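You operate a simulated robot arm through the tools that you are given. There is no shell and no other tool.

Carry out the task below with a simulated robot arm. There is one attempt and no reset: what you move stays moved.

Task
Gauge all three sleeves, then plug the one that takes plug 1 on the plug card.
Fine: the colour at the rim tells the plug; press it home; the gauge goes back to its holder. Set down upright: step gauge.
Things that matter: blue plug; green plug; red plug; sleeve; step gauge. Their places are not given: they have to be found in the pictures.

It is judged by the outcome, as a careful person would: the job done as asked, and still so three seconds after it is handed in. It fails if anything else is knocked over, pushed out of place, dropped, spilled or broken.

Robot
A 7-joint arm with a two-finger parallel gripper, fixed in place. Base frame: the origin is on the floor under the middle of its stand, x ahead of it, y to its left, z up; the work surface is at about z = 880. Readings come in mm, degrees, newtons and seconds.
It reaches about 1247 mm from its shoulder. Its first joint turns from -132.0 to 132.0 degrees. Payload 3.91 kg.
Tool frame: the origin (TCP) lies between the finger pads and is the grasp point; the fingertips stand 30 mm ahead of it; z points along the fingers, y is the line along which they close. The gripper opens to 110 mm. The fingers are 20 mm wide and 10 mm thick; the gripper's body (48 by 112 mm) begins 55 mm behind the TCP.
Orientation is told as [roll, pitch, yaw] about the base's x, y, z axes, in that order, counted from this pose: with the fingers straight down and closing along the base's y, the tool's x points along the base's -x, its y along +y and its z along -z.

Tools
- The arm moves only by the tool jog_arm. Its argument "deltas" is a list of rows, each a list of 3 entries, a list of its own where there are three numbers: the opening in per cent of the stroke, from 0 (shut) to 100 (fully open), then the shift along the base's x, y, z in mm, then the turn, a rotation vector about the base's x, y, z in degrees. In form: [[grip, [dx, dy, dz], [ax, ay, az]], ...]. A call has 1 to 20 rows; each row is the pose to reach, as a shift and turn from the pose commanded when the call began. Each row takes 0.2 s and may step no farther than 50 mm and 8.6 degrees from the row before; otherwise, or with a gripper value out of range, the whole call is refused. A pose out of reach is approached as far as the arm can. The call stops where the force on the tool passes 40 N (or 10 N more than at its start, if that is more) or the arm is blocked; 0.2 s more then pass. Each finger travels about 108 mm/s and halts on what it meets, pressing with about 35 N; the grip force reading is that of the motor and also rises with nothing between the fingers. The clock runs only during rows and for 0.2 s after the last one: add rows that repeat a pose to give the fingers time. The reply holds the time, the measured pose of the TCP, the force on the tool along the base axes, the opening and the grip force, in the units named above and with some noise, with the torque about the TCP (base axes, N m) and any sound that the robot's microphone picked up.
- Cameras (640 x 400 px; columns grow to the right, rows downward): "scene" is fixed at [221, 498.9, 1614.6]; the picture's right is [-0.25, -0.97, 0.00], its down [-0.78, 0.20, -0.59] and it looks along [0.57, -0.15, -0.81] (base axes); focal length 328 px, centre (320, 200). "wrist" rides on the gripper at [72, 17, -103] in the tool frame; the picture's right is [-0.23, 0.97, 0.00], its down [-0.76, -0.18, -0.62] and it looks along [-0.61, -0.14, 0.78] (tool axes); focal length 222 px, centre (320, 200).
- snapshot(camera): a new picture of that camera. It takes no simulated time.
- probe_pixels(camera, pixels): for up to 12 pixels [column, row] of the newest picture of that camera ("zoom" is the newest enlarged one), the place [x, y, z] in the base frame of the surface seen there, good to about 2 mm. It takes no simulated time.
- zoom(camera, box): a new picture of the part [left, top, right, bottom] of that camera's present view, enlarged. It takes no simulated time.
- job_done(): hands the job in; it is judged then, once.

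Unless the task says otherwise, let go and move clear before handing in.

The tools are called after ">>>" by a JSON object that holds its "fn" and its "kwargs". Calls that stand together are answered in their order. jog_arm: Moves the arm, as the interface text tells. Its arguments: {"type":"object","properties":{"deltas":{"type":"array"}},"required":["deltas"]} The other tools are called the same way: snapshot (camera) takes a picture; probe_pixels (camera, pixels) gives the place of the surface under pixels of a picture; zoom (camera, box) takes an enlarged picture of a part of a camera's view; job_done () hands the job in.

At the start:

```text
time: 0.0
tool_pos: [544.4, 202.1, 1163.5]
ee_rot: [0.0, 0.0, 0.0]
force: [0.0, 0.0, 0.3]
moment: [-0.01, 0.0, 0.0]
opening: 110.2
finger_force: 0.1
```

scene: 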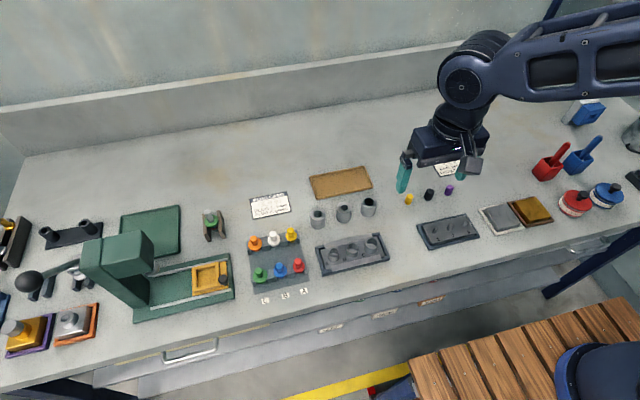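
wrist: 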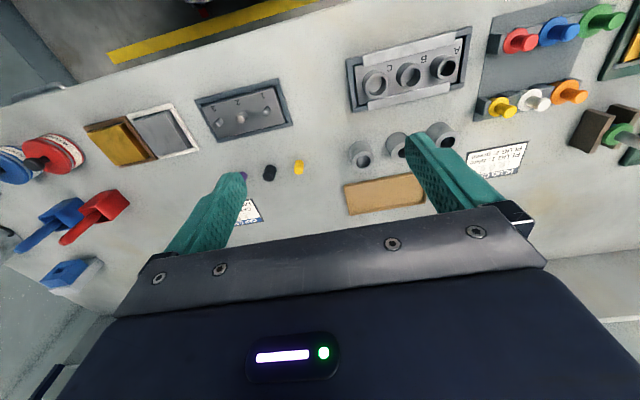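

The scene shows a plug board with six plugs around (275,255), three loose sleeves near (343,213), a fixture with holes at (352,250), and a card at (270,205). I'll zoom into these areas to read the cards and find the step gauge.

>>> {"fn": "zoom", "kwargs": {"camera": "scene", "box": [190, 160, 400, 310]}}

>>> {"fn": "zoom", "kwargs": {"camera": "wrist", "box": [440, 0, 640, 200]}}

>>> {"fn": "zoom", "kwargs": {"camera": "scene", "box": [390, 150, 530, 250]}}

>>> {"fn": "zoom", "kwargs": {"camera": "scene", "box": [240, 185, 300, 225]}}

```text
2.67 times, centred on (295, 235) of scene
```

zoom: 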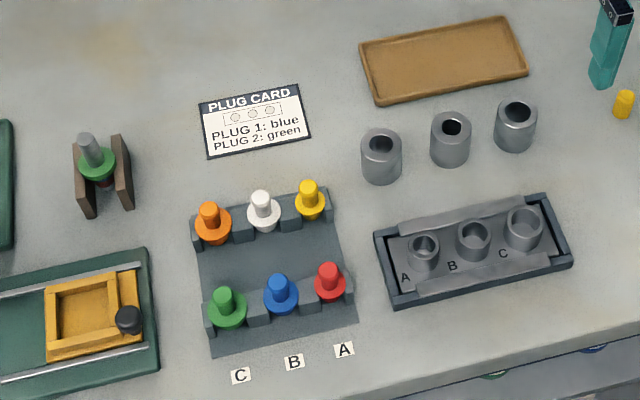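

```text
2.00 times, centred on (540, 100) of wrist
```

zoom: 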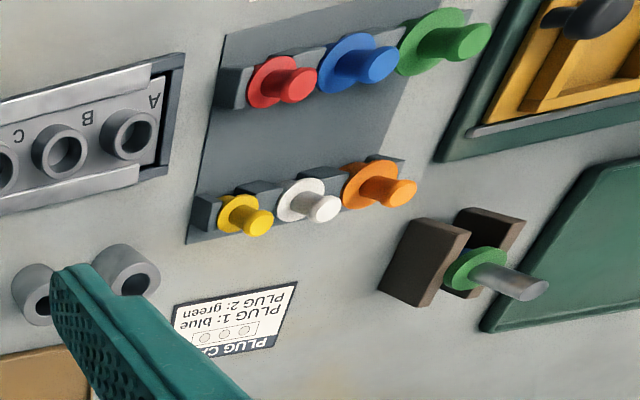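

```text
4.00 times, centred on (460, 200) of scene
```

zoom: 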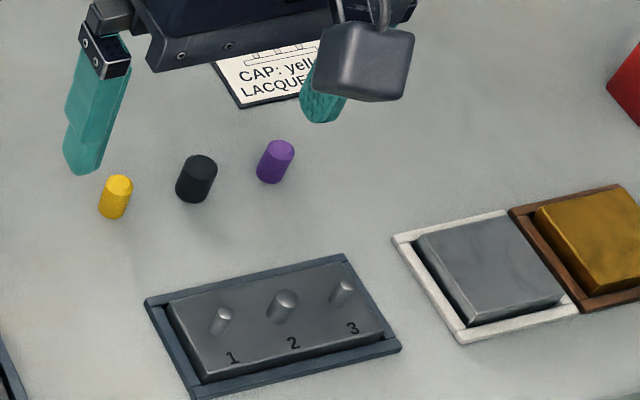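

```text
10.00 times, centred on (270, 205) of scene
```

zoom: 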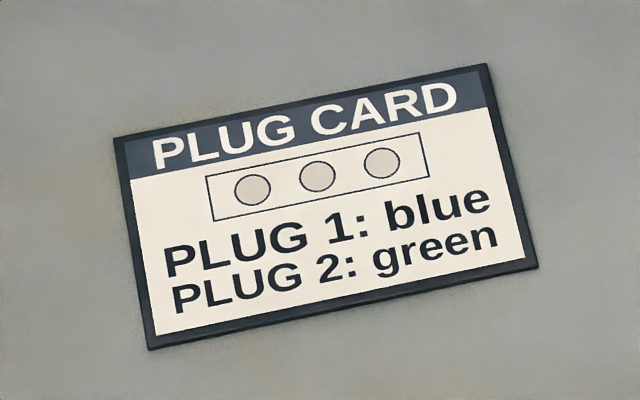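

The card says plug 1 is blue; the step gauge appears to be the piece in the brown holder at about (211,224) in the scene. I'll zoom closer on the gauge, the tray labelled A/B/C, the loose sleeves and the plugs.

>>> {"fn": "zoom", "kwargs": {"camera": "scene", "box": [190, 195, 240, 245]}}

>>> {"fn": "zoom", "kwargs": {"camera": "scene", "box": [310, 225, 400, 275]}}

>>> {"fn": "zoom", "kwargs": {"camera": "scene", "box": [300, 185, 390, 235]}}

>>> {"fn": "zoom", "kwargs": {"camera": "scene", "box": [235, 220, 325, 310]}}

>>> {"fn": "zoom", "kwargs": {"camera": "wrist", "box": [330, 20, 490, 180]}}

>>> {"fn": "zoom", "kwargs": {"camera": "wrist", "box": [550, 80, 640, 180]}}

```text
8.00 times, centred on (215, 220) of scene
```

zoom: 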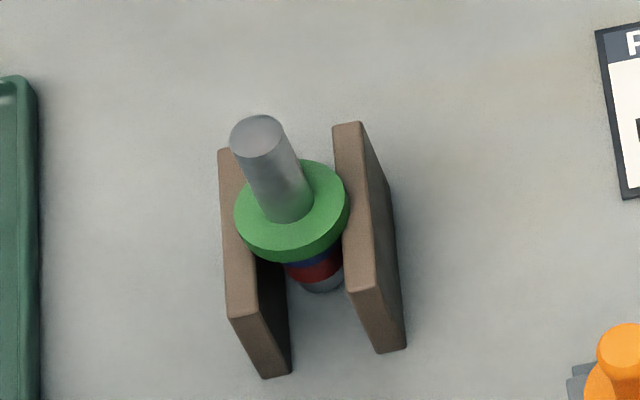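

```text
7.11 times, centred on (355, 250) of scene
```

zoom: 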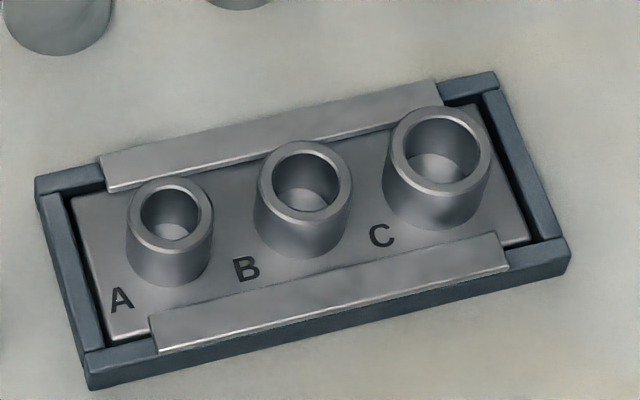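

```text
7.11 times, centred on (345, 210) of scene
```

zoom: 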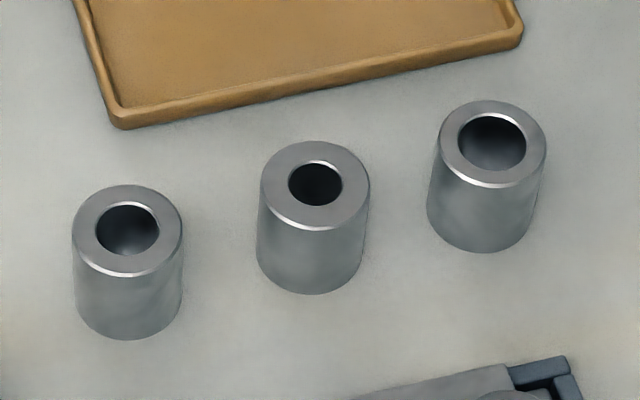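

```text
4.44 times, centred on (280, 265) of scene
```

zoom: 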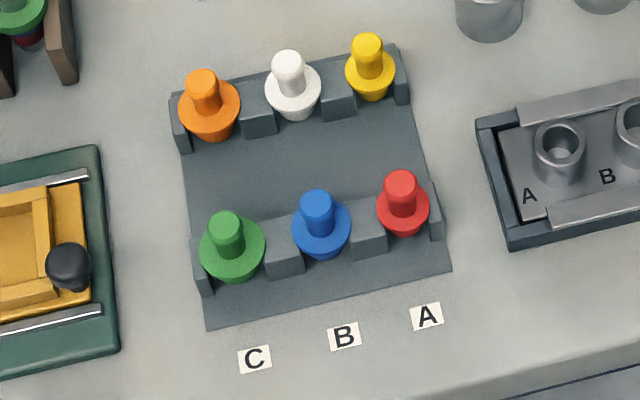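

```text
2.50 times, centred on (410, 100) of wrist
```

zoom: 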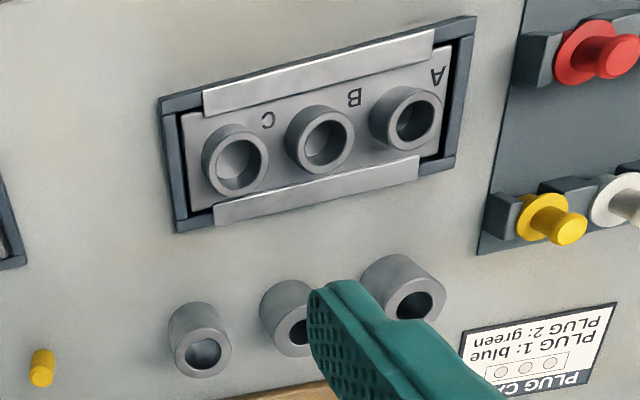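

```text
4.00 times, centred on (595, 130) of wrist
```

zoom: 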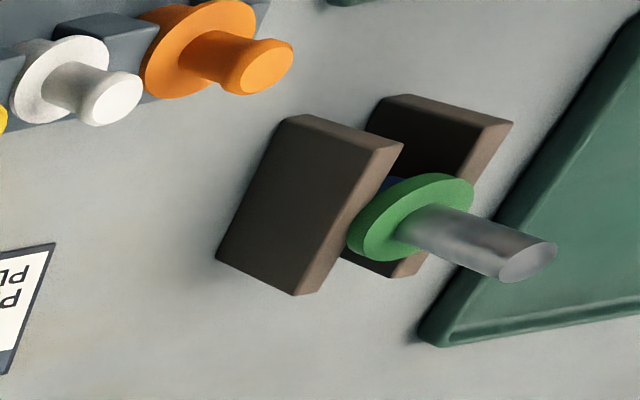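

The gauge has red/blue/green bands and there are two candidate sets of three bores: loose sleeves around (343,213) and the A/B/C tray at (352,250). I'll probe the geometry of both sets, the gauge and the plugs.

>>> {"fn": "zoom", "kwargs": {"camera": "scene", "box": [300, 185, 390, 235]}}

>>> {"fn": "probe_pixels", "kwargs": {"camera": "zoom", "pixels": [[72, 230], [183, 230], [127, 187], [127, 272], [97, 230], [158, 230], [289, 184], [341, 184], [262, 184], [368, 184], [459, 143], [526, 143]]}}

>>> {"fn": "zoom", "kwargs": {"camera": "scene", "box": [310, 225, 400, 275]}}

>>> {"fn": "probe_pixels", "kwargs": {"camera": "zoom", "pixels": [[130, 215], [210, 215], [142, 213], [198, 213], [262, 183], [350, 183], [274, 183], [338, 183], [388, 150], [488, 150], [172, 232], [435, 175]]}}

>>> {"fn": "zoom", "kwargs": {"camera": "scene", "box": [385, 155, 465, 205]}}

```text
7.11 times, centred on (345, 210) of scene
```

zoom: 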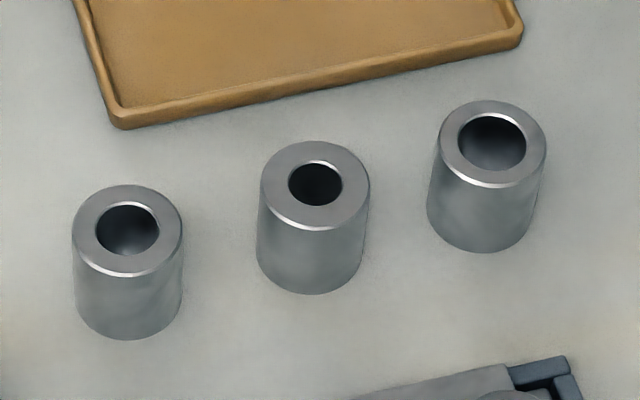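

```text
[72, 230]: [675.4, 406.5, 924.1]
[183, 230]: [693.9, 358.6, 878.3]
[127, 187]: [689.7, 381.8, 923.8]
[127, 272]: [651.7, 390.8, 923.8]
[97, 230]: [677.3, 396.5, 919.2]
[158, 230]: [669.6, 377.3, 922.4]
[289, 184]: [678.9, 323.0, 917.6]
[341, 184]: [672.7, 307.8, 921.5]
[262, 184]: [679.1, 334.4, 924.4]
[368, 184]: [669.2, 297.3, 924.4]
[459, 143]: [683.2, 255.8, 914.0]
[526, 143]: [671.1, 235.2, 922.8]
```

```text
7.11 times, centred on (355, 250) of scene
```

zoom: 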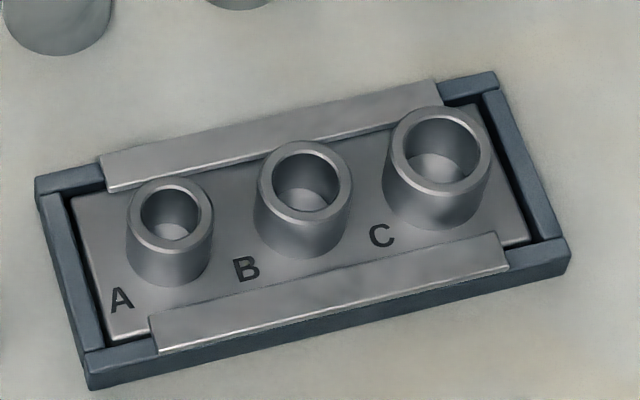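

```text
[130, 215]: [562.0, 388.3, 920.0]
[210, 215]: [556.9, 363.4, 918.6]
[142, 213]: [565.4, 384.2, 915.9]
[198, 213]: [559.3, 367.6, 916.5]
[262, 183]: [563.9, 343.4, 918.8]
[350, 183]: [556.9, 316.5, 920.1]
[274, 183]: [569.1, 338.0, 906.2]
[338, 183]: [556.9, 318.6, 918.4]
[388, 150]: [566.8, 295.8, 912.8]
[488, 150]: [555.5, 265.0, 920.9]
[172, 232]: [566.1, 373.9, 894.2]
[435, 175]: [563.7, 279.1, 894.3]
```

```text
8.00 times, centred on (425, 180) of scene
```

zoom: 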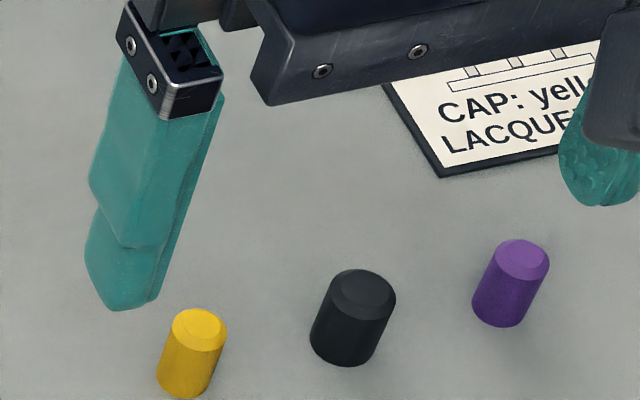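

Both sets probe consistently: loose sleeves have tops at z≈924 with equal outsides and different bores (the ones that need gauging), while the A/B/C tray is a fixed plate with differing outsides. Next I'll probe the gauge, its holder and the plugs.

>>> {"fn": "zoom", "kwargs": {"camera": "scene", "box": [190, 195, 240, 245]}}

>>> {"fn": "probe_pixels", "kwargs": {"camera": "zoom", "pixels": [[258, 135], [280, 190], [250, 225], [330, 180], [290, 250], [235, 210], [348, 210], [315, 268], [320, 287], [243, 310], [225, 155], [365, 285]]}}

>>> {"fn": "probe_pixels", "kwargs": {"camera": "zoom", "pixels": [[345, 128], [262, 372], [285, 345], [385, 350], [300, 264], [335, 262], [290, 280], [343, 270], [305, 290], [340, 285], [232, 137], [284, 135]]}}

>>> {"fn": "zoom", "kwargs": {"camera": "scene", "box": [240, 220, 320, 290]}}

>>> {"fn": "probe_pixels", "kwargs": {"camera": "zoom", "pixels": [[316, 195], [316, 250], [300, 160], [420, 150], [213, 220], [213, 270], [290, 60], [400, 30]]}}

```text
8.00 times, centred on (215, 220) of scene
```

zoom: 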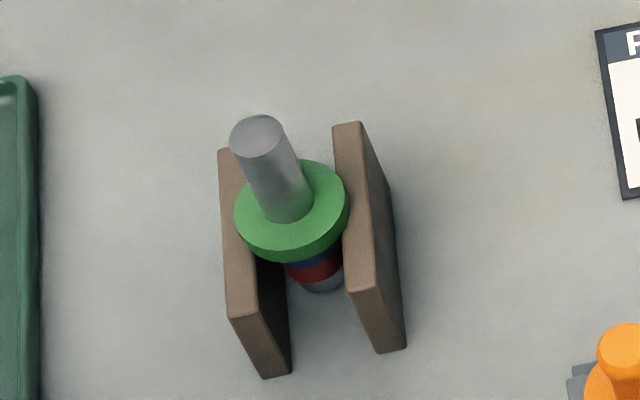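

```text
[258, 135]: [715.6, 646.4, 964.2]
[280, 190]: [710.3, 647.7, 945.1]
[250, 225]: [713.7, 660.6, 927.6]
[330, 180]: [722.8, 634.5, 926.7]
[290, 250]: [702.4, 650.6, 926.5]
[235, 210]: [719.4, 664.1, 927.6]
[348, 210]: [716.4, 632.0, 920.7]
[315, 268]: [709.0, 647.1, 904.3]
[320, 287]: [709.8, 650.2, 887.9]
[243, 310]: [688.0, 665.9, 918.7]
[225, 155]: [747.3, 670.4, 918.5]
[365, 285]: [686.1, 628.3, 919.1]
```

```text
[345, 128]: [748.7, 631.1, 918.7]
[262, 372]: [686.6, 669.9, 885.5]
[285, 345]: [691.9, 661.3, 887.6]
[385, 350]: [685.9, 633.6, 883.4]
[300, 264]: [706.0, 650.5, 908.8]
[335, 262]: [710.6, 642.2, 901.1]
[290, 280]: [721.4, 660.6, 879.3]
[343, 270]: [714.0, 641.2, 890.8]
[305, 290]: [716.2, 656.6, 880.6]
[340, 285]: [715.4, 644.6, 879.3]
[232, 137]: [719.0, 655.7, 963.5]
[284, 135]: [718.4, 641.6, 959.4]
```

```text
5.71 times, centred on (280, 255) of scene
```

zoom: 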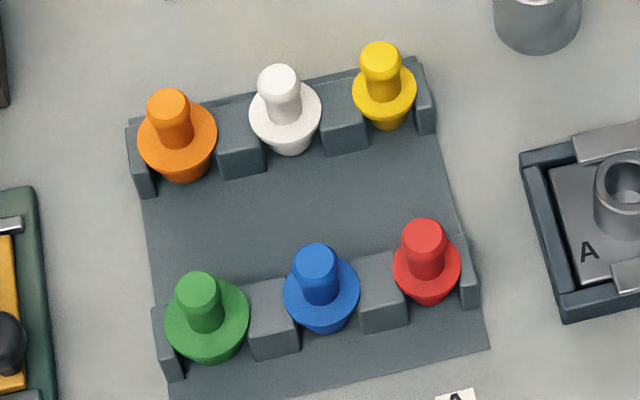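

```text
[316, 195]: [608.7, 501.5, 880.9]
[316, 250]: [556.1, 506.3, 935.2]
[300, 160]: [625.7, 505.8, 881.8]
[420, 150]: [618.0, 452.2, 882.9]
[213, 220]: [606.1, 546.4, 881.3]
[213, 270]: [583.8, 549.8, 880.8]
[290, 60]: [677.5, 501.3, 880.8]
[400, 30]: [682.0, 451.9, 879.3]
```

The gauge stands at about (712, 648): handle top z≈964, flange on the holder blocks at z≈919. I'll probe neighbours (green press, orange slide) and the plug tops for clearance before moving.

>>> {"fn": "snapshot", "kwargs": {"camera": "scene"}}

>>> {"fn": "probe_pixels", "kwargs": {"camera": "scene", "pixels": [[115, 260], [148, 240], [130, 232], [90, 250], [150, 215], [180, 210], [210, 275], [222, 280], [85, 230], [30, 280], [270, 205], [325, 185]]}}

>>> {"fn": "zoom", "kwargs": {"camera": "scene", "box": [240, 220, 320, 290]}}

>>> {"fn": "probe_pixels", "kwargs": {"camera": "zoom", "pixels": [[316, 262], [290, 300], [350, 290], [320, 318], [320, 328], [195, 285], [185, 330], [425, 232], [400, 268], [450, 270], [276, 78], [168, 100]]}}

>>> {"fn": "probe_pixels", "kwargs": {"camera": "zoom", "pixels": [[266, 290], [380, 265], [275, 340], [385, 320], [250, 300], [298, 285], [165, 320], [465, 245], [301, 265], [334, 262], [285, 285], [360, 285]]}}

```text
taken
```

scene: 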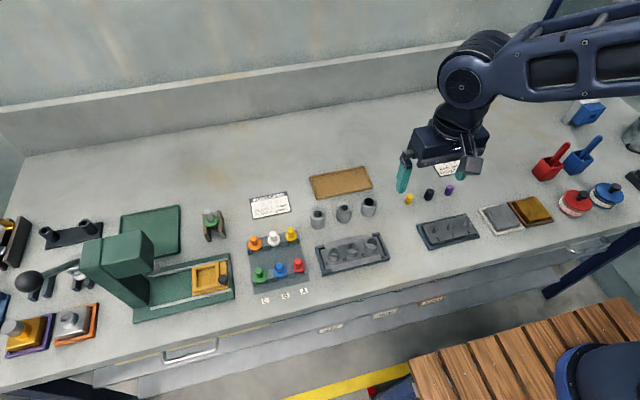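

```text
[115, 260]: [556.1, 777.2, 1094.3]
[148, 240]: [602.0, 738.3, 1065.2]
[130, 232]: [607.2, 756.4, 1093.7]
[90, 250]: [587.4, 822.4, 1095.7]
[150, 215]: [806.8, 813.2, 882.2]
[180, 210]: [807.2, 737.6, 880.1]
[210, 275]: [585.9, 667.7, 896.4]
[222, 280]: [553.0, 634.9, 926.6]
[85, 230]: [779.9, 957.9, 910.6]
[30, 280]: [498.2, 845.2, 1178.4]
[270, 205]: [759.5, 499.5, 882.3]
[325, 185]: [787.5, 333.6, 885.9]
```

```text
5.71 times, centred on (280, 255) of scene
```

zoom: 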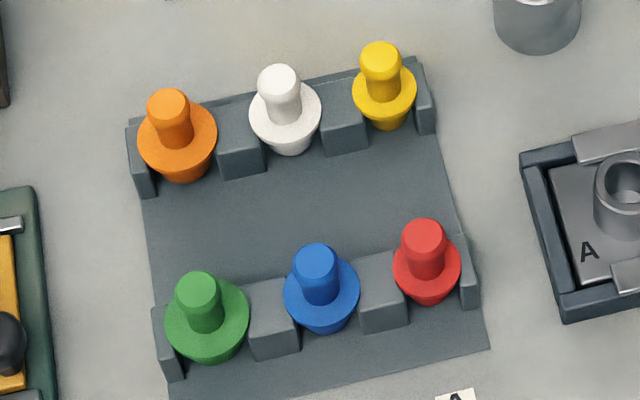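

```text
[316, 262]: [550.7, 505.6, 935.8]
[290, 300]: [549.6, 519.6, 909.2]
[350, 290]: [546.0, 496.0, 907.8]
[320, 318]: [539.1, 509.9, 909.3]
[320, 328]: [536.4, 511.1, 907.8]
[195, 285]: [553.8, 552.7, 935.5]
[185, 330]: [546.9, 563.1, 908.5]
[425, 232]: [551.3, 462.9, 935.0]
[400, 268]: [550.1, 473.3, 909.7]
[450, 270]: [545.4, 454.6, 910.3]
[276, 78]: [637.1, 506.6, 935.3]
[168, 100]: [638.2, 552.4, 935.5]
```

```text
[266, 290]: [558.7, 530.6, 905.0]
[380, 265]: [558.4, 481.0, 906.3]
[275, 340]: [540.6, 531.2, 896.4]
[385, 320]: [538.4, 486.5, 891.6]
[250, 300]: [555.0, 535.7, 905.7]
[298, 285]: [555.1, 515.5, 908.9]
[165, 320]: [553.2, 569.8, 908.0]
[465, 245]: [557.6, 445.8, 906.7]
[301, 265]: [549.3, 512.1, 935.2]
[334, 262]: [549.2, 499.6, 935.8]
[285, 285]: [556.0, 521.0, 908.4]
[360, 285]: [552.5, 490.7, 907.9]
```

The plug knobs top out at z≈935 (blue at about (550,506)), and the press head at (115,260) stays at y>738, so the way to the gauge is clear. I'll move over toward the gauge at a safe height to look at it with the wrist camera.

>>> {"fn": "jog_arm", "kwargs": {"deltas": [[100, [9.6, 44, -6], [0, 0, 0]], [100, [19.2, 88, -12], [0, 0, 0]], [100, [28.8, 132, -18], [0, 0, 0]], [100, [38.4, 176, -24], [0, 0, 0]], [100, [48, 220, -30], [0, 0, 0]], [100, [57.6, 264, -36], [0, 0, 0]], [100, [67.2, 308, -42], [0, 0, 0]], [100, [76.8, 352, -48], [0, 0, 0]], [100, [86.4, 396, -54], [0, 0, 0]], [100, [96, 440, -60], [0, 0, 0]], [100, [96, 440, -60], [0, 0, 0]]]}}

>>> {"fn": "snapshot", "kwargs": {"camera": "wrist"}}

>>> {"fn": "snapshot", "kwargs": {"camera": "scene"}}

```text
time: 2.4
tool_pos: [641.2, 642.2, 1105.0]
ee_rot: [-0.1, 0.1, 0.1]
force: [0.4, 0.5, 0.4]
moment: [0.02, -0.01, 0.01]
opening: 110.0
finger_force: 0.1
```

```text
taken
```

wrist: 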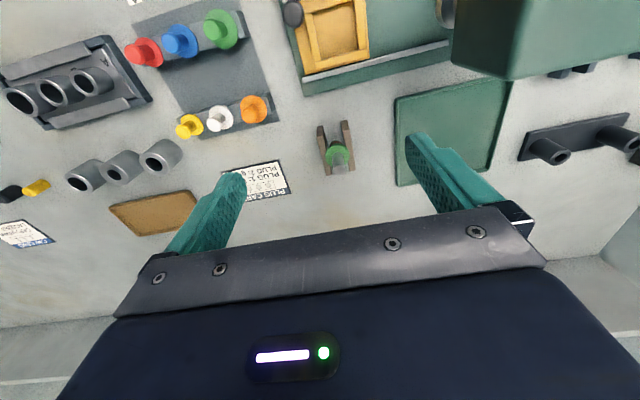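

```text
taken
```

scene: 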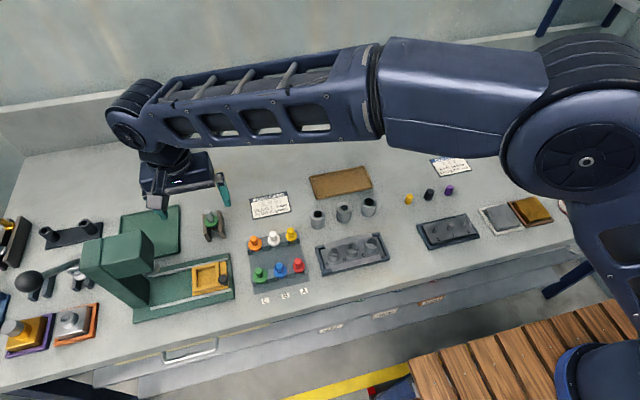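

The wrist view shows the gauge in its holder at about (338,155), between the open fingers. I'll zoom in and probe it for an accurate axis.

>>> {"fn": "zoom", "kwargs": {"camera": "wrist", "box": [305, 110, 375, 180]}}

>>> {"fn": "zoom", "kwargs": {"camera": "scene", "box": [190, 195, 240, 245]}}

```text
5.71 times, centred on (340, 145) of wrist
```

zoom: 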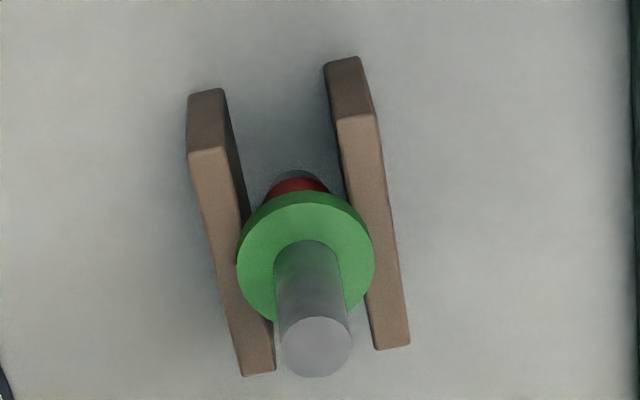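

```text
8.00 times, centred on (215, 220) of scene
```

zoom: 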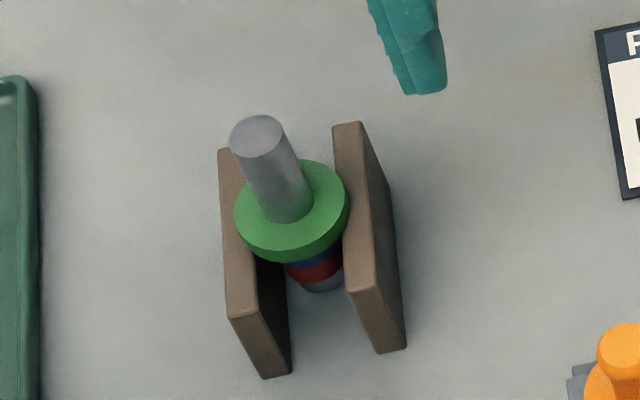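

>>> {"fn": "zoom", "kwargs": {"camera": "wrist", "box": [305, 110, 375, 180]}}

>>> {"fn": "probe_pixels", "kwargs": {"camera": "zoom", "pixels": [[316, 347], [285, 347], [348, 347], [316, 320], [316, 372], [242, 270], [370, 250], [305, 205], [260, 300], [355, 300], [262, 230], [345, 220]]}}

>>> {"fn": "probe_pixels", "kwargs": {"camera": "zoom", "pixels": [[190, 155], [225, 150], [338, 118], [372, 118], [243, 372], [274, 368], [376, 345], [408, 342], [235, 290], [375, 290], [355, 200], [232, 200]]}}

>>> {"fn": "zoom", "kwargs": {"camera": "scene", "box": [190, 195, 240, 245]}}

>>> {"fn": "probe_pixels", "kwargs": {"camera": "zoom", "pixels": [[245, 140], [256, 120], [256, 152], [275, 140], [237, 215], [345, 215], [295, 165], [290, 245], [260, 190], [320, 230], [325, 190], [260, 240]]}}

```text
5.71 times, centred on (340, 145) of wrist
```

zoom: 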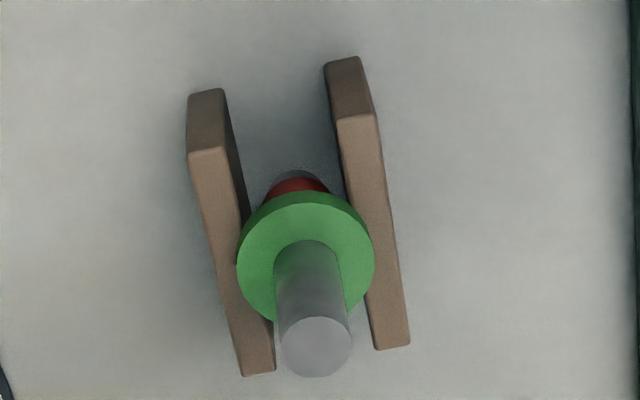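

```text
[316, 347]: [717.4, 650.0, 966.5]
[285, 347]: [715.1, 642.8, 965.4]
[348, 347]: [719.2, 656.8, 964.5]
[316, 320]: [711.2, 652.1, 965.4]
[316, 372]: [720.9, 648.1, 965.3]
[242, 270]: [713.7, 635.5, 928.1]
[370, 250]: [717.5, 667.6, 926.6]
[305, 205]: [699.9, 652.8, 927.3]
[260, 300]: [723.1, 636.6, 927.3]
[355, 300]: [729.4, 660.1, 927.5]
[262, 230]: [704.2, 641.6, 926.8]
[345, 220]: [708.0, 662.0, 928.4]
```

```text
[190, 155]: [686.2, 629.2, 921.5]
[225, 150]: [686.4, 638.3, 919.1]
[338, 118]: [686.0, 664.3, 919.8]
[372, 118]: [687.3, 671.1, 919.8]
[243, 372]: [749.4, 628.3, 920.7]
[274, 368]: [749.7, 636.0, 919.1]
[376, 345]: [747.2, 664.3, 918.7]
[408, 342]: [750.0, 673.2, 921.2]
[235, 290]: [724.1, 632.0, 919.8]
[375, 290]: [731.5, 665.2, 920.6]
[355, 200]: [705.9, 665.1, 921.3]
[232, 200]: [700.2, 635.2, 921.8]
```

```text
8.00 times, centred on (215, 220) of scene
```

zoom: 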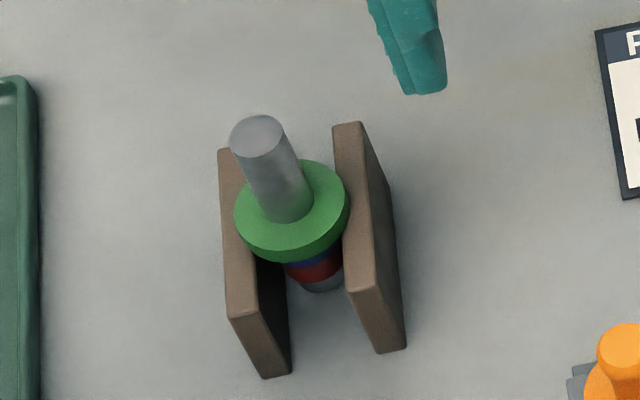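

```text
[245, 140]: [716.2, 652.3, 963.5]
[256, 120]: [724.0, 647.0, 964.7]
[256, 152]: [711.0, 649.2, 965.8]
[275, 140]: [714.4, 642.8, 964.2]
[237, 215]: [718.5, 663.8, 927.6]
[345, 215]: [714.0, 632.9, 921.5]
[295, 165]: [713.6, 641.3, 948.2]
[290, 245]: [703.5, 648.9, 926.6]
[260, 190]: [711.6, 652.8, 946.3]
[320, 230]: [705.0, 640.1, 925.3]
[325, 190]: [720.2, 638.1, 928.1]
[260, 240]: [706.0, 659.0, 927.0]
```

The gauge axis is at about (717.5, 649.5) with handle top z≈965 and flange top z≈927.5. I'll move directly above it with the fingers half open.

>>> {"fn": "jog_arm", "kwargs": {"deltas": [[60, [19.2, 1.85, -20], [0, 0, 0]], [50, [38.5, 3.7, -41], [0, 0, 0]], [45, [57.8, 5.6, -62], [0, 0, 0]], [45, [77, 7.4, -83], [0, 0, 0]], [45, [77, 7.4, -83], [0, 0, 0]], [45, [77, 7.4, -83], [0, 0, 0]]]}}

>>> {"fn": "snapshot", "kwargs": {"camera": "wrist"}}

>>> {"fn": "snapshot", "kwargs": {"camera": "scene"}}

```text
time: 3.8
tool_pos: [720.3, 648.7, 1019.9]
ee_rot: [0.1, 0.0, 0.0]
force: [0.4, -0.1, -0.1]
moment: [-0.03, 0.0, 0.02]
opening: 49.5
finger_force: 0.1
```

```text
taken
```

wrist: 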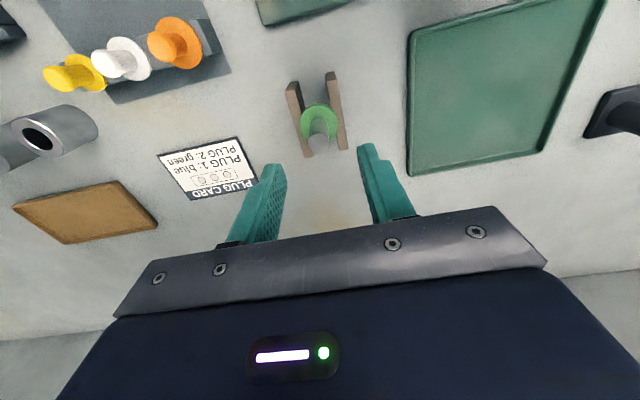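

```text
taken
```

scene: 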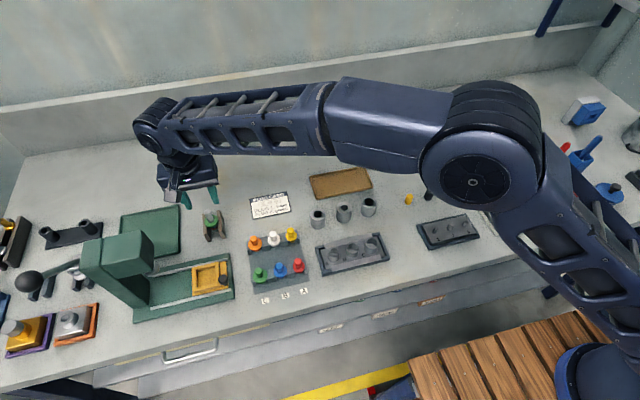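

The gauge handle end shows at about (319,143) in the wrist view. I'll zoom and probe again at this closer range to refine the axis before descending.

>>> {"fn": "zoom", "kwargs": {"camera": "wrist", "box": [270, 60, 370, 160]}}

>>> {"fn": "probe_pixels", "kwargs": {"camera": "wrist", "pixels": [[319, 142], [311, 143], [327, 141], [319, 136], [319, 148], [301, 124], [338, 118], [317, 106], [318, 104], [303, 116], [336, 130], [306, 134]]}}

>>> {"fn": "zoom", "kwargs": {"camera": "scene", "box": [180, 180, 240, 245]}}

```text
4.00 times, centred on (320, 110) of wrist
```

zoom: 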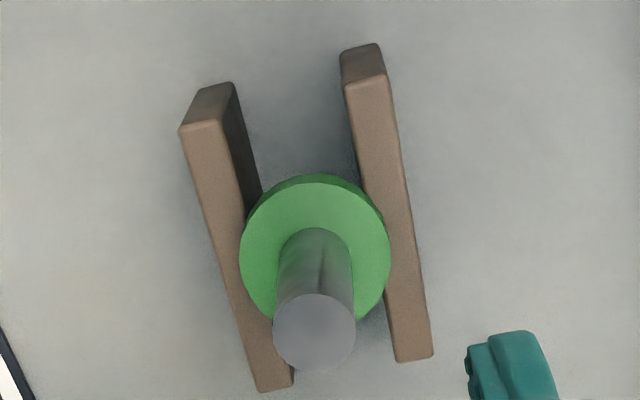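

```text
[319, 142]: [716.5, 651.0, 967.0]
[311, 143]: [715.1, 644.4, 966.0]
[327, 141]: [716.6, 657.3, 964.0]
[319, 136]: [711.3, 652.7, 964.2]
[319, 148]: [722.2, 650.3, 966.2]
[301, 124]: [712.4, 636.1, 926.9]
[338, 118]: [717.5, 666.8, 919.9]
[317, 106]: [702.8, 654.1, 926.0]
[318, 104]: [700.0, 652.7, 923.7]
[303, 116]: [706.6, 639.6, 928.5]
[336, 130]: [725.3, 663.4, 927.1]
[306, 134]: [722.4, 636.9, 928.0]
```

```text
6.15 times, centred on (210, 212) of scene
```

zoom: 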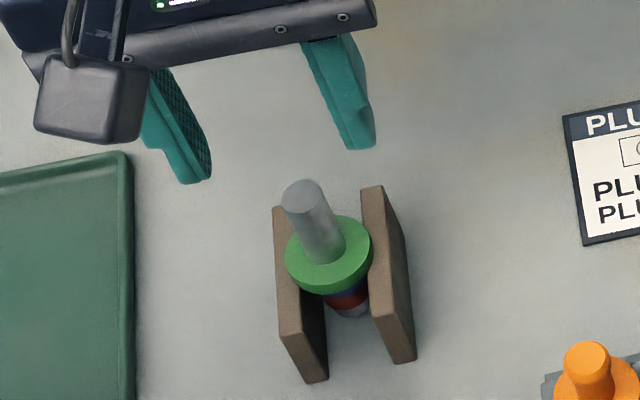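

The handle-end centre probes at about (717, 650.5), while the TCP reads (720.3, 648.7). I'll shift by a small correction and read the pose again.

>>> {"fn": "jog_arm", "kwargs": {"deltas": [[45, [-1, 1, 0], [0, 0, 0]], [45, [-2, 1.5, 0], [0, 0, 0]], [45, [-2, 1.5, 0], [0, 0, 0]], [45, [-2, 1.5, 0], [0, 0, 0]]]}}

>>> {"fn": "zoom", "kwargs": {"camera": "wrist", "box": [270, 60, 370, 160]}}

```text
time: 4.8
tool_pos: [717.3, 651.0, 1020.4]
ee_rot: [0.0, 0.0, 0.0]
force: [0.9, -0.1, -0.1]
moment: [0.0, 0.04, 0.04]
opening: 49.7
finger_force: 0.0
```

```text
4.00 times, centred on (320, 110) of wrist
```

zoom: 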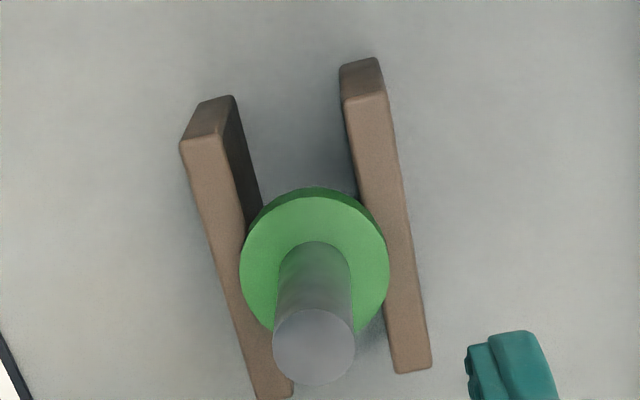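

The handle is now well centred between the fingers (zoom (314,347)). I'll descend to TCP z≈961 so the tips stay about 3 mm above the flange.

>>> {"fn": "jog_arm", "kwargs": {"deltas": [[45, [0, -0.5, -20], [0, 0, 0]], [45, [0, -0.5, -40], [0, 0, 0]], [45, [0, -0.5, -52], [0, 0, 0]], [45, [0, -0.5, -59], [0, 0, 0]], [45, [0, -0.5, -59], [0, 0, 0]], [45, [0, -0.5, -59], [0, 0, 0]]]}}

>>> {"fn": "snapshot", "kwargs": {"camera": "wrist"}}

>>> {"fn": "zoom", "kwargs": {"camera": "scene", "box": [180, 180, 240, 245]}}

```text
time: 6.2
tool_pos: [717.4, 651.8, 961.6]
ee_rot: [0.0, -0.1, 0.0]
force: [0.0, -0.3, 0.7]
moment: [-0.03, 0.0, 0.02]
opening: 49.5
finger_force: 0.1
```

```text
taken
```

wrist: 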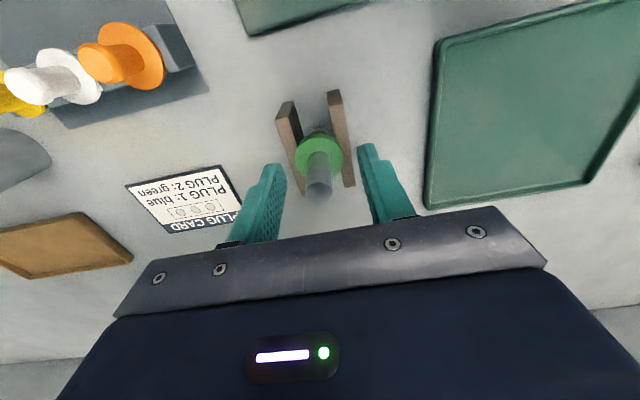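

```text
6.15 times, centred on (210, 212) of scene
```

zoom: 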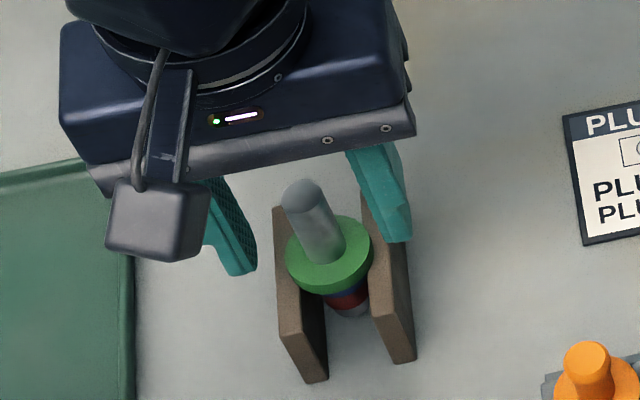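

The handle sits between the fingers, end at (319,192) as expected for alignment. Closing the gripper now.

>>> {"fn": "jog_arm", "kwargs": {"deltas": [[30, [0, 0, 0], [0, 0, 0]], [20, [0, 0, 0], [0, 0, 0]], [10, [0, 0, 0], [0, 0, 0]], [0, [0, 0, 0], [0, 0, 0]], [0, [0, 0, 0], [0, 0, 0]], [0, [0, 0, 0], [0, 0, 0]]]}}

>>> {"fn": "snapshot", "kwargs": {"camera": "wrist"}}

>>> {"fn": "zoom", "kwargs": {"camera": "scene", "box": [180, 180, 240, 245]}}

```text
time: 7.6
tool_pos: [716.3, 650.3, 961.0]
ee_rot: [0.0, 0.1, -0.1]
force: [-0.3, -0.5, -0.4]
moment: [-0.04, -0.03, -0.02]
opening: 14.7
finger_force: 35.0
```

```text
taken
```

wrist: 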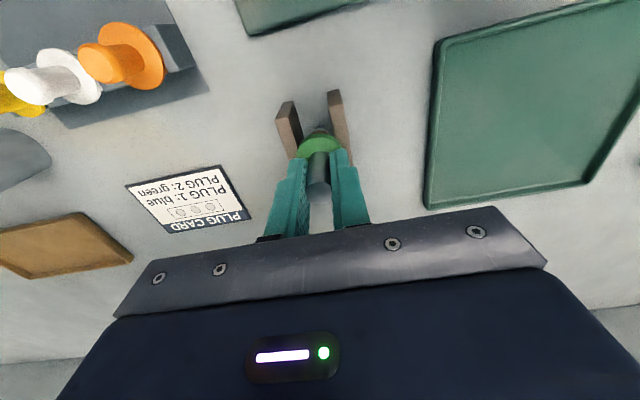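

```text
6.15 times, centred on (210, 212) of scene
```

zoom: 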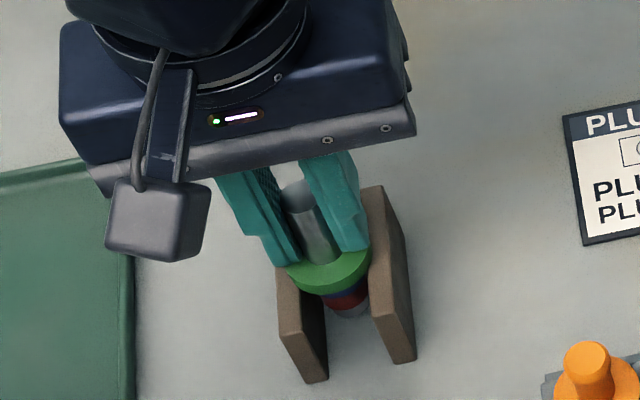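

The gripper stopped at 14.7 mm with 35 N, so it holds the handle. I'll lift straight up 80 mm and look at the gauge's bands.

>>> {"fn": "jog_arm", "kwargs": {"deltas": [[0, [0, 0, 5], [0, 0, 0]], [0, [0, 0, 15], [0, 0, 0]], [0, [0, 0, 35], [0, 0, 0]], [0, [0, 0, 55], [0, 0, 0]], [0, [0, 0, 75], [0, 0, 0]], [0, [0, 0, 90], [0, 0, 0]], [0, [0, 0, 90], [0, 0, 0]]]}}

>>> {"fn": "zoom", "kwargs": {"camera": "scene", "box": [180, 160, 240, 225]}}

>>> {"fn": "zoom", "kwargs": {"camera": "wrist", "box": [270, 60, 370, 200]}}

```text
time: 9.2
tool_pos: [715.9, 649.4, 1049.9]
ee_rot: [0.0, -0.1, -0.1]
force: [-0.7, 0.9, -1.0]
moment: [0.04, -0.01, 0.01]
opening: 14.6
finger_force: 35.2
```

```text
6.15 times, centred on (210, 192) of scene
```

zoom: 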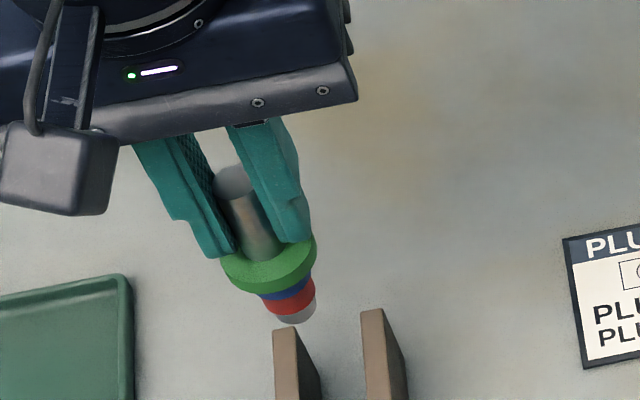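

```text
2.86 times, centred on (320, 130) of wrist
```

zoom: 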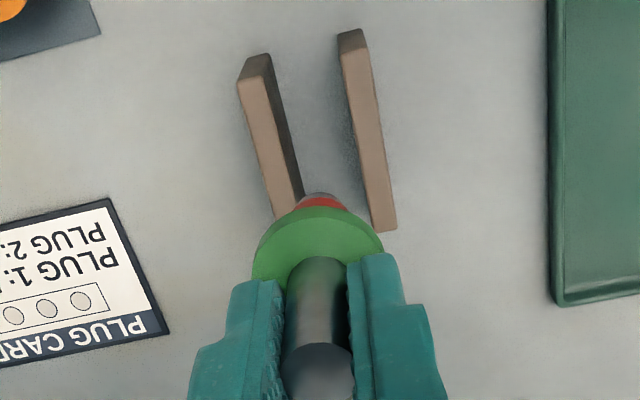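

The gauge is held upright with grey tip, red, blue bands and green flange visible. Now I'll zoom tighter on the bands to compare diameters, and probe the sleeve rims for accurate centres.

>>> {"fn": "zoom", "kwargs": {"camera": "scene", "box": [192, 190, 222, 215]}}

>>> {"fn": "probe_pixels", "kwargs": {"camera": "zoom", "pixels": [[320, 200], [330, 240], [340, 290], [345, 320], [280, 230], [380, 210]]}}

>>> {"fn": "zoom", "kwargs": {"camera": "scene", "box": [303, 200, 333, 220]}}

```text
16.00 times, centred on (207, 202) of scene
```

zoom: 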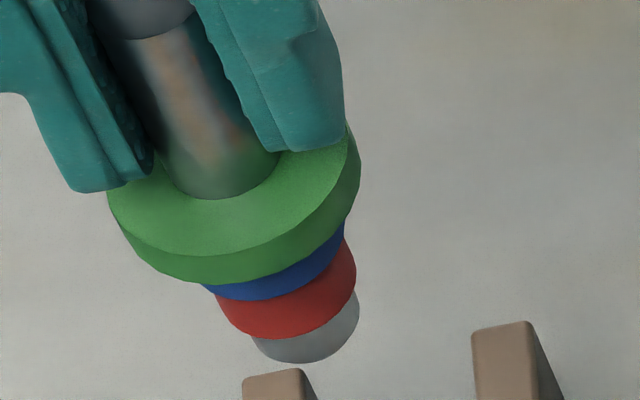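

```text
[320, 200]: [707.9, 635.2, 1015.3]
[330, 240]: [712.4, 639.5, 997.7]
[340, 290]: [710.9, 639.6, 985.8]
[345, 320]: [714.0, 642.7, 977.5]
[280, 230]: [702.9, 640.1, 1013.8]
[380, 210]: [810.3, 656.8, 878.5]
```

```text
16.00 times, centred on (318, 210) of scene
```

zoom: 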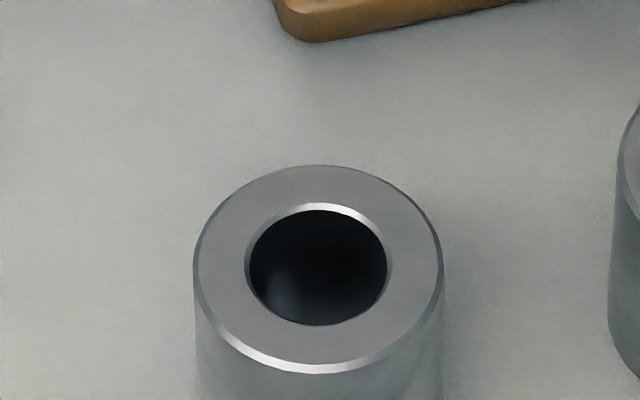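

The gauge steps widen from grey tip to red to blue to green flange. Now I'll probe rim points on each sleeve to find their centres.

>>> {"fn": "probe_pixels", "kwargs": {"camera": "zoom", "pixels": [[220, 268], [416, 268], [318, 187], [318, 346], [250, 205], [388, 330], [250, 330], [388, 208], [196, 268], [440, 268], [318, 168], [318, 365]]}}

>>> {"fn": "zoom", "kwargs": {"camera": "scene", "box": [329, 195, 359, 215]}}

>>> {"fn": "probe_pixels", "kwargs": {"camera": "zoom", "pixels": [[220, 264], [416, 264], [318, 187], [318, 346]]}}

>>> {"fn": "zoom", "kwargs": {"camera": "scene", "box": [354, 190, 384, 210]}}

>>> {"fn": "probe_pixels", "kwargs": {"camera": "zoom", "pixels": [[220, 264], [416, 264], [318, 187], [318, 346]]}}

```text
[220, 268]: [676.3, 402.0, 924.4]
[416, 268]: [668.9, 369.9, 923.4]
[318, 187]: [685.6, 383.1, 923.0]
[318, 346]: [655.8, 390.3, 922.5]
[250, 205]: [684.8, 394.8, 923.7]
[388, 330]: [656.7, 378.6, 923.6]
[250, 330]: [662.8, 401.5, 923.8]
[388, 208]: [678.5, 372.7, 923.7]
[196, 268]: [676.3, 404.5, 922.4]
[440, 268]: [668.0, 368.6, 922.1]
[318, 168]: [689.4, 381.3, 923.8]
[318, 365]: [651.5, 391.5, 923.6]
```

```text
16.00 times, centred on (344, 205) of scene
```

zoom: 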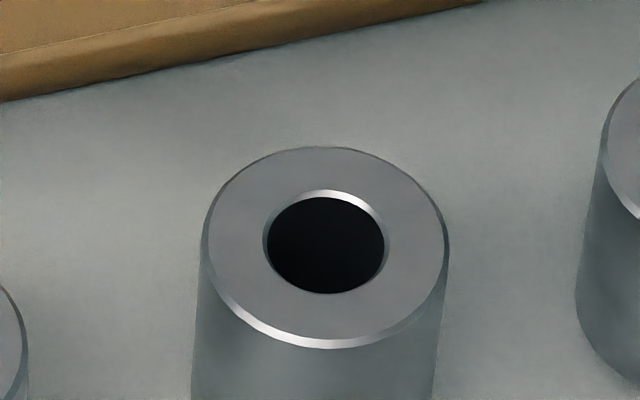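

```text
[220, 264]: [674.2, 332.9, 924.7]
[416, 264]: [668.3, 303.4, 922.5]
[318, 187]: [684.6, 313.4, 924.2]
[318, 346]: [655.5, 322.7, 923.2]
```

```text
16.00 times, centred on (369, 200) of scene
```

zoom: 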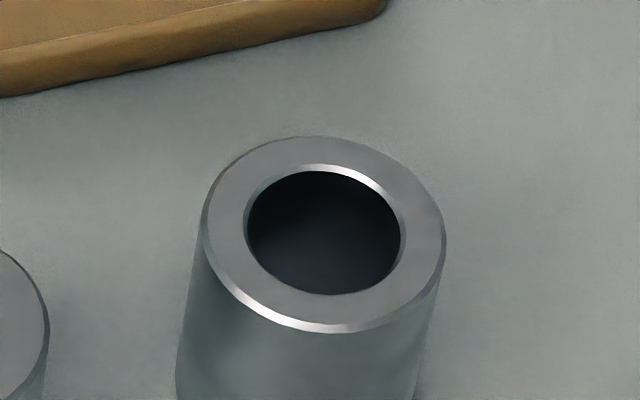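

```text
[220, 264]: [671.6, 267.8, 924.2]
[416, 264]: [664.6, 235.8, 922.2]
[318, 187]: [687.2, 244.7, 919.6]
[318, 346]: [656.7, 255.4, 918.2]
```

Centres come out at about left (671.2, 386.6), middle (673.8, 315.9) and right (≈673, 249), all with rims at z≈924. I'll carry the gauge over to the left sleeve, staying at z≈1050.

>>> {"fn": "jog_arm", "kwargs": {"deltas": [[0, [-6.5, -37.7, 0], [0, 0, 0]], [0, [-13.1, -75.4, 0], [0, 0, 0]], [0, [-19.6, -113.1, 0], [0, 0, 0]], [0, [-26.1, -150.7, 0], [0, 0, 0]], [0, [-32.6, -188.4, 0], [0, 0, 0]], [0, [-39.2, -226.1, 0], [0, 0, 0]], [0, [-45.7, -263.8, 0], [0, 0, 0]], [0, [-45.7, -263.8, -15], [0, 0, 0]], [0, [-45.7, -263.8, -30], [0, 0, 0]], [0, [-45.7, -263.8, -30], [0, 0, 0]], [0, [-45.7, -263.8, -30], [0, 0, 0]]]}}

>>> {"fn": "snapshot", "kwargs": {"camera": "wrist"}}

>>> {"fn": "zoom", "kwargs": {"camera": "scene", "box": [290, 180, 340, 230]}}

>>> {"fn": "zoom", "kwargs": {"camera": "wrist", "box": [270, 60, 370, 200]}}

```text
time: 11.6
tool_pos: [671.5, 387.4, 1021.9]
ee_rot: [0.0, 0.1, 0.0]
force: [0.2, -0.2, -0.8]
moment: [0.0, 0.01, 0.01]
opening: 15.0
finger_force: 34.7
```

```text
taken
```

wrist: 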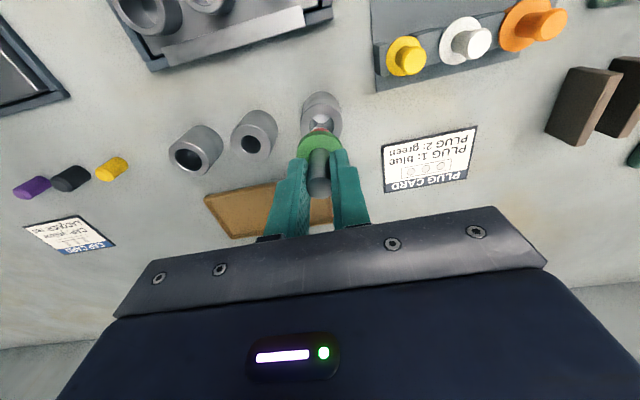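

```text
8.00 times, centred on (315, 205) of scene
```

zoom: 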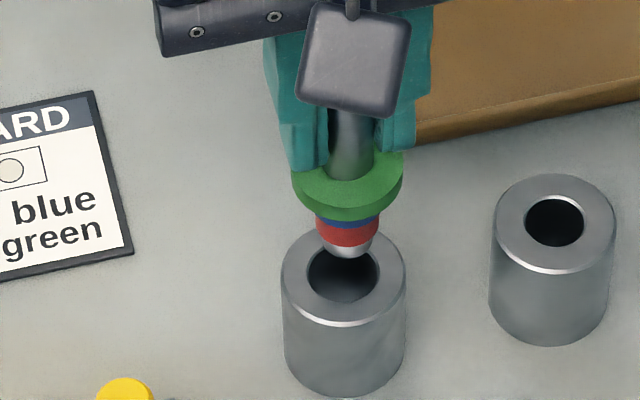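

```text
2.86 times, centred on (320, 130) of wrist
```

zoom: 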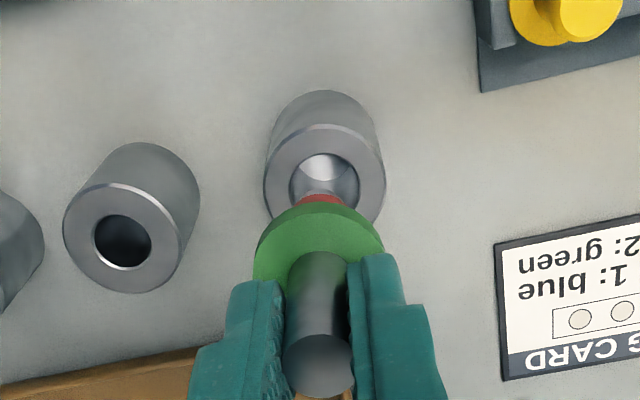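

The gauge tip hangs above the left sleeve; comparing tip centre (349,247) with bore centre (343.5,275) in the scene zoom and the wrist view, the gauge is about 1.3 mm short in +y. I'll correct and lower to just above the rim, then check again.

>>> {"fn": "jog_arm", "kwargs": {"deltas": [[0, [0.5, 1.3, -5], [0, 0, 0]], [0, [0.5, 1.3, -12], [0, 0, 0]], [0, [0.5, 1.3, -14], [0, 0, 0]], [0, [0.5, 1.3, -14], [0, 0, 0]]]}}

>>> {"fn": "zoom", "kwargs": {"camera": "scene", "box": [303, 195, 333, 220]}}

>>> {"fn": "probe_pixels", "kwargs": {"camera": "zoom", "pixels": [[320, 140], [320, 180], [320, 230], [320, 260], [270, 150], [400, 150]]}}

>>> {"fn": "zoom", "kwargs": {"camera": "wrist", "box": [290, 80, 350, 180]}}

```text
time: 12.6
tool_pos: [671.3, 388.4, 1007.3]
ee_rot: [0.0, 0.0, 0.0]
force: [-0.5, 0.1, -0.3]
moment: [-0.01, 0.0, 0.0]
opening: 14.8
finger_force: 34.9
```

```text
16.00 times, centred on (318, 208) of scene
```

zoom: 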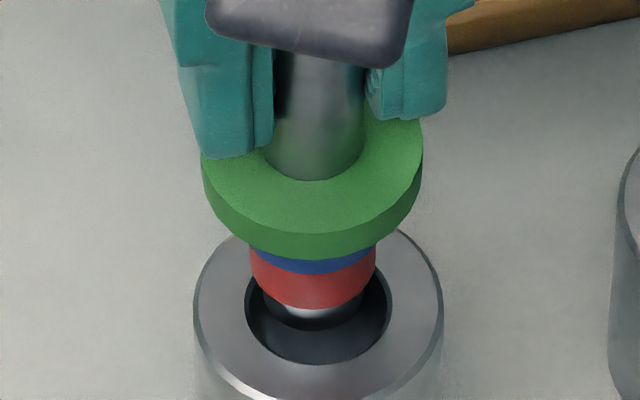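

```text
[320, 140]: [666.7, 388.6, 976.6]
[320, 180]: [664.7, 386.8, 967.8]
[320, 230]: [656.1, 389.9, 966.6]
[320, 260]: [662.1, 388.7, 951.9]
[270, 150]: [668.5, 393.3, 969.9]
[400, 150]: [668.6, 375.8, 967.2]
```

```text
4.00 times, centred on (320, 130) of wrist
```

zoom: 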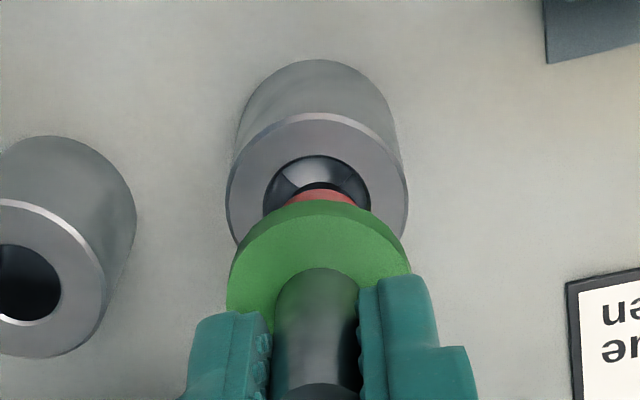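

Now the gauge is about 0.6 mm too far in +y (flange centre 312.5 vs bore centre 318.5 in the 16x zoom). I'll correct that and lower the tip slowly into the bore, watching the force.

>>> {"fn": "jog_arm", "kwargs": {"deltas": [[0, [0.2, -0.6, -2], [0, 0, 0]], [0, [0.2, -0.6, -5], [0, 0, 0]], [0, [0.2, -0.6, -8], [0, 0, 0]], [0, [0.2, -0.6, -11], [0, 0, 0]], [0, [0.2, -0.6, -11], [0, 0, 0]]]}}

>>> {"fn": "zoom", "kwargs": {"camera": "scene", "box": [303, 195, 333, 220]}}

>>> {"fn": "zoom", "kwargs": {"camera": "wrist", "box": [290, 80, 350, 180]}}

```text
time: 13.8
tool_pos: [671.6, 387.6, 996.3]
ee_rot: [0.0, 0.0, 0.0]
force: [0.6, -0.6, 1.0]
moment: [-0.12, -0.03, 0.01]
opening: 14.9
finger_force: 35.1
```

```text
16.00 times, centred on (318, 208) of scene
```

zoom: 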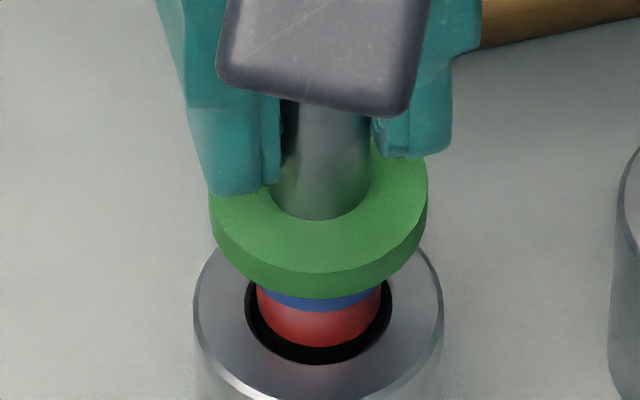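

```text
4.00 times, centred on (320, 130) of wrist
```

zoom: 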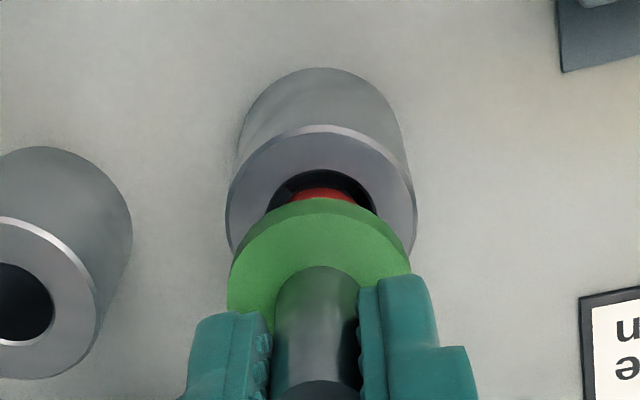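

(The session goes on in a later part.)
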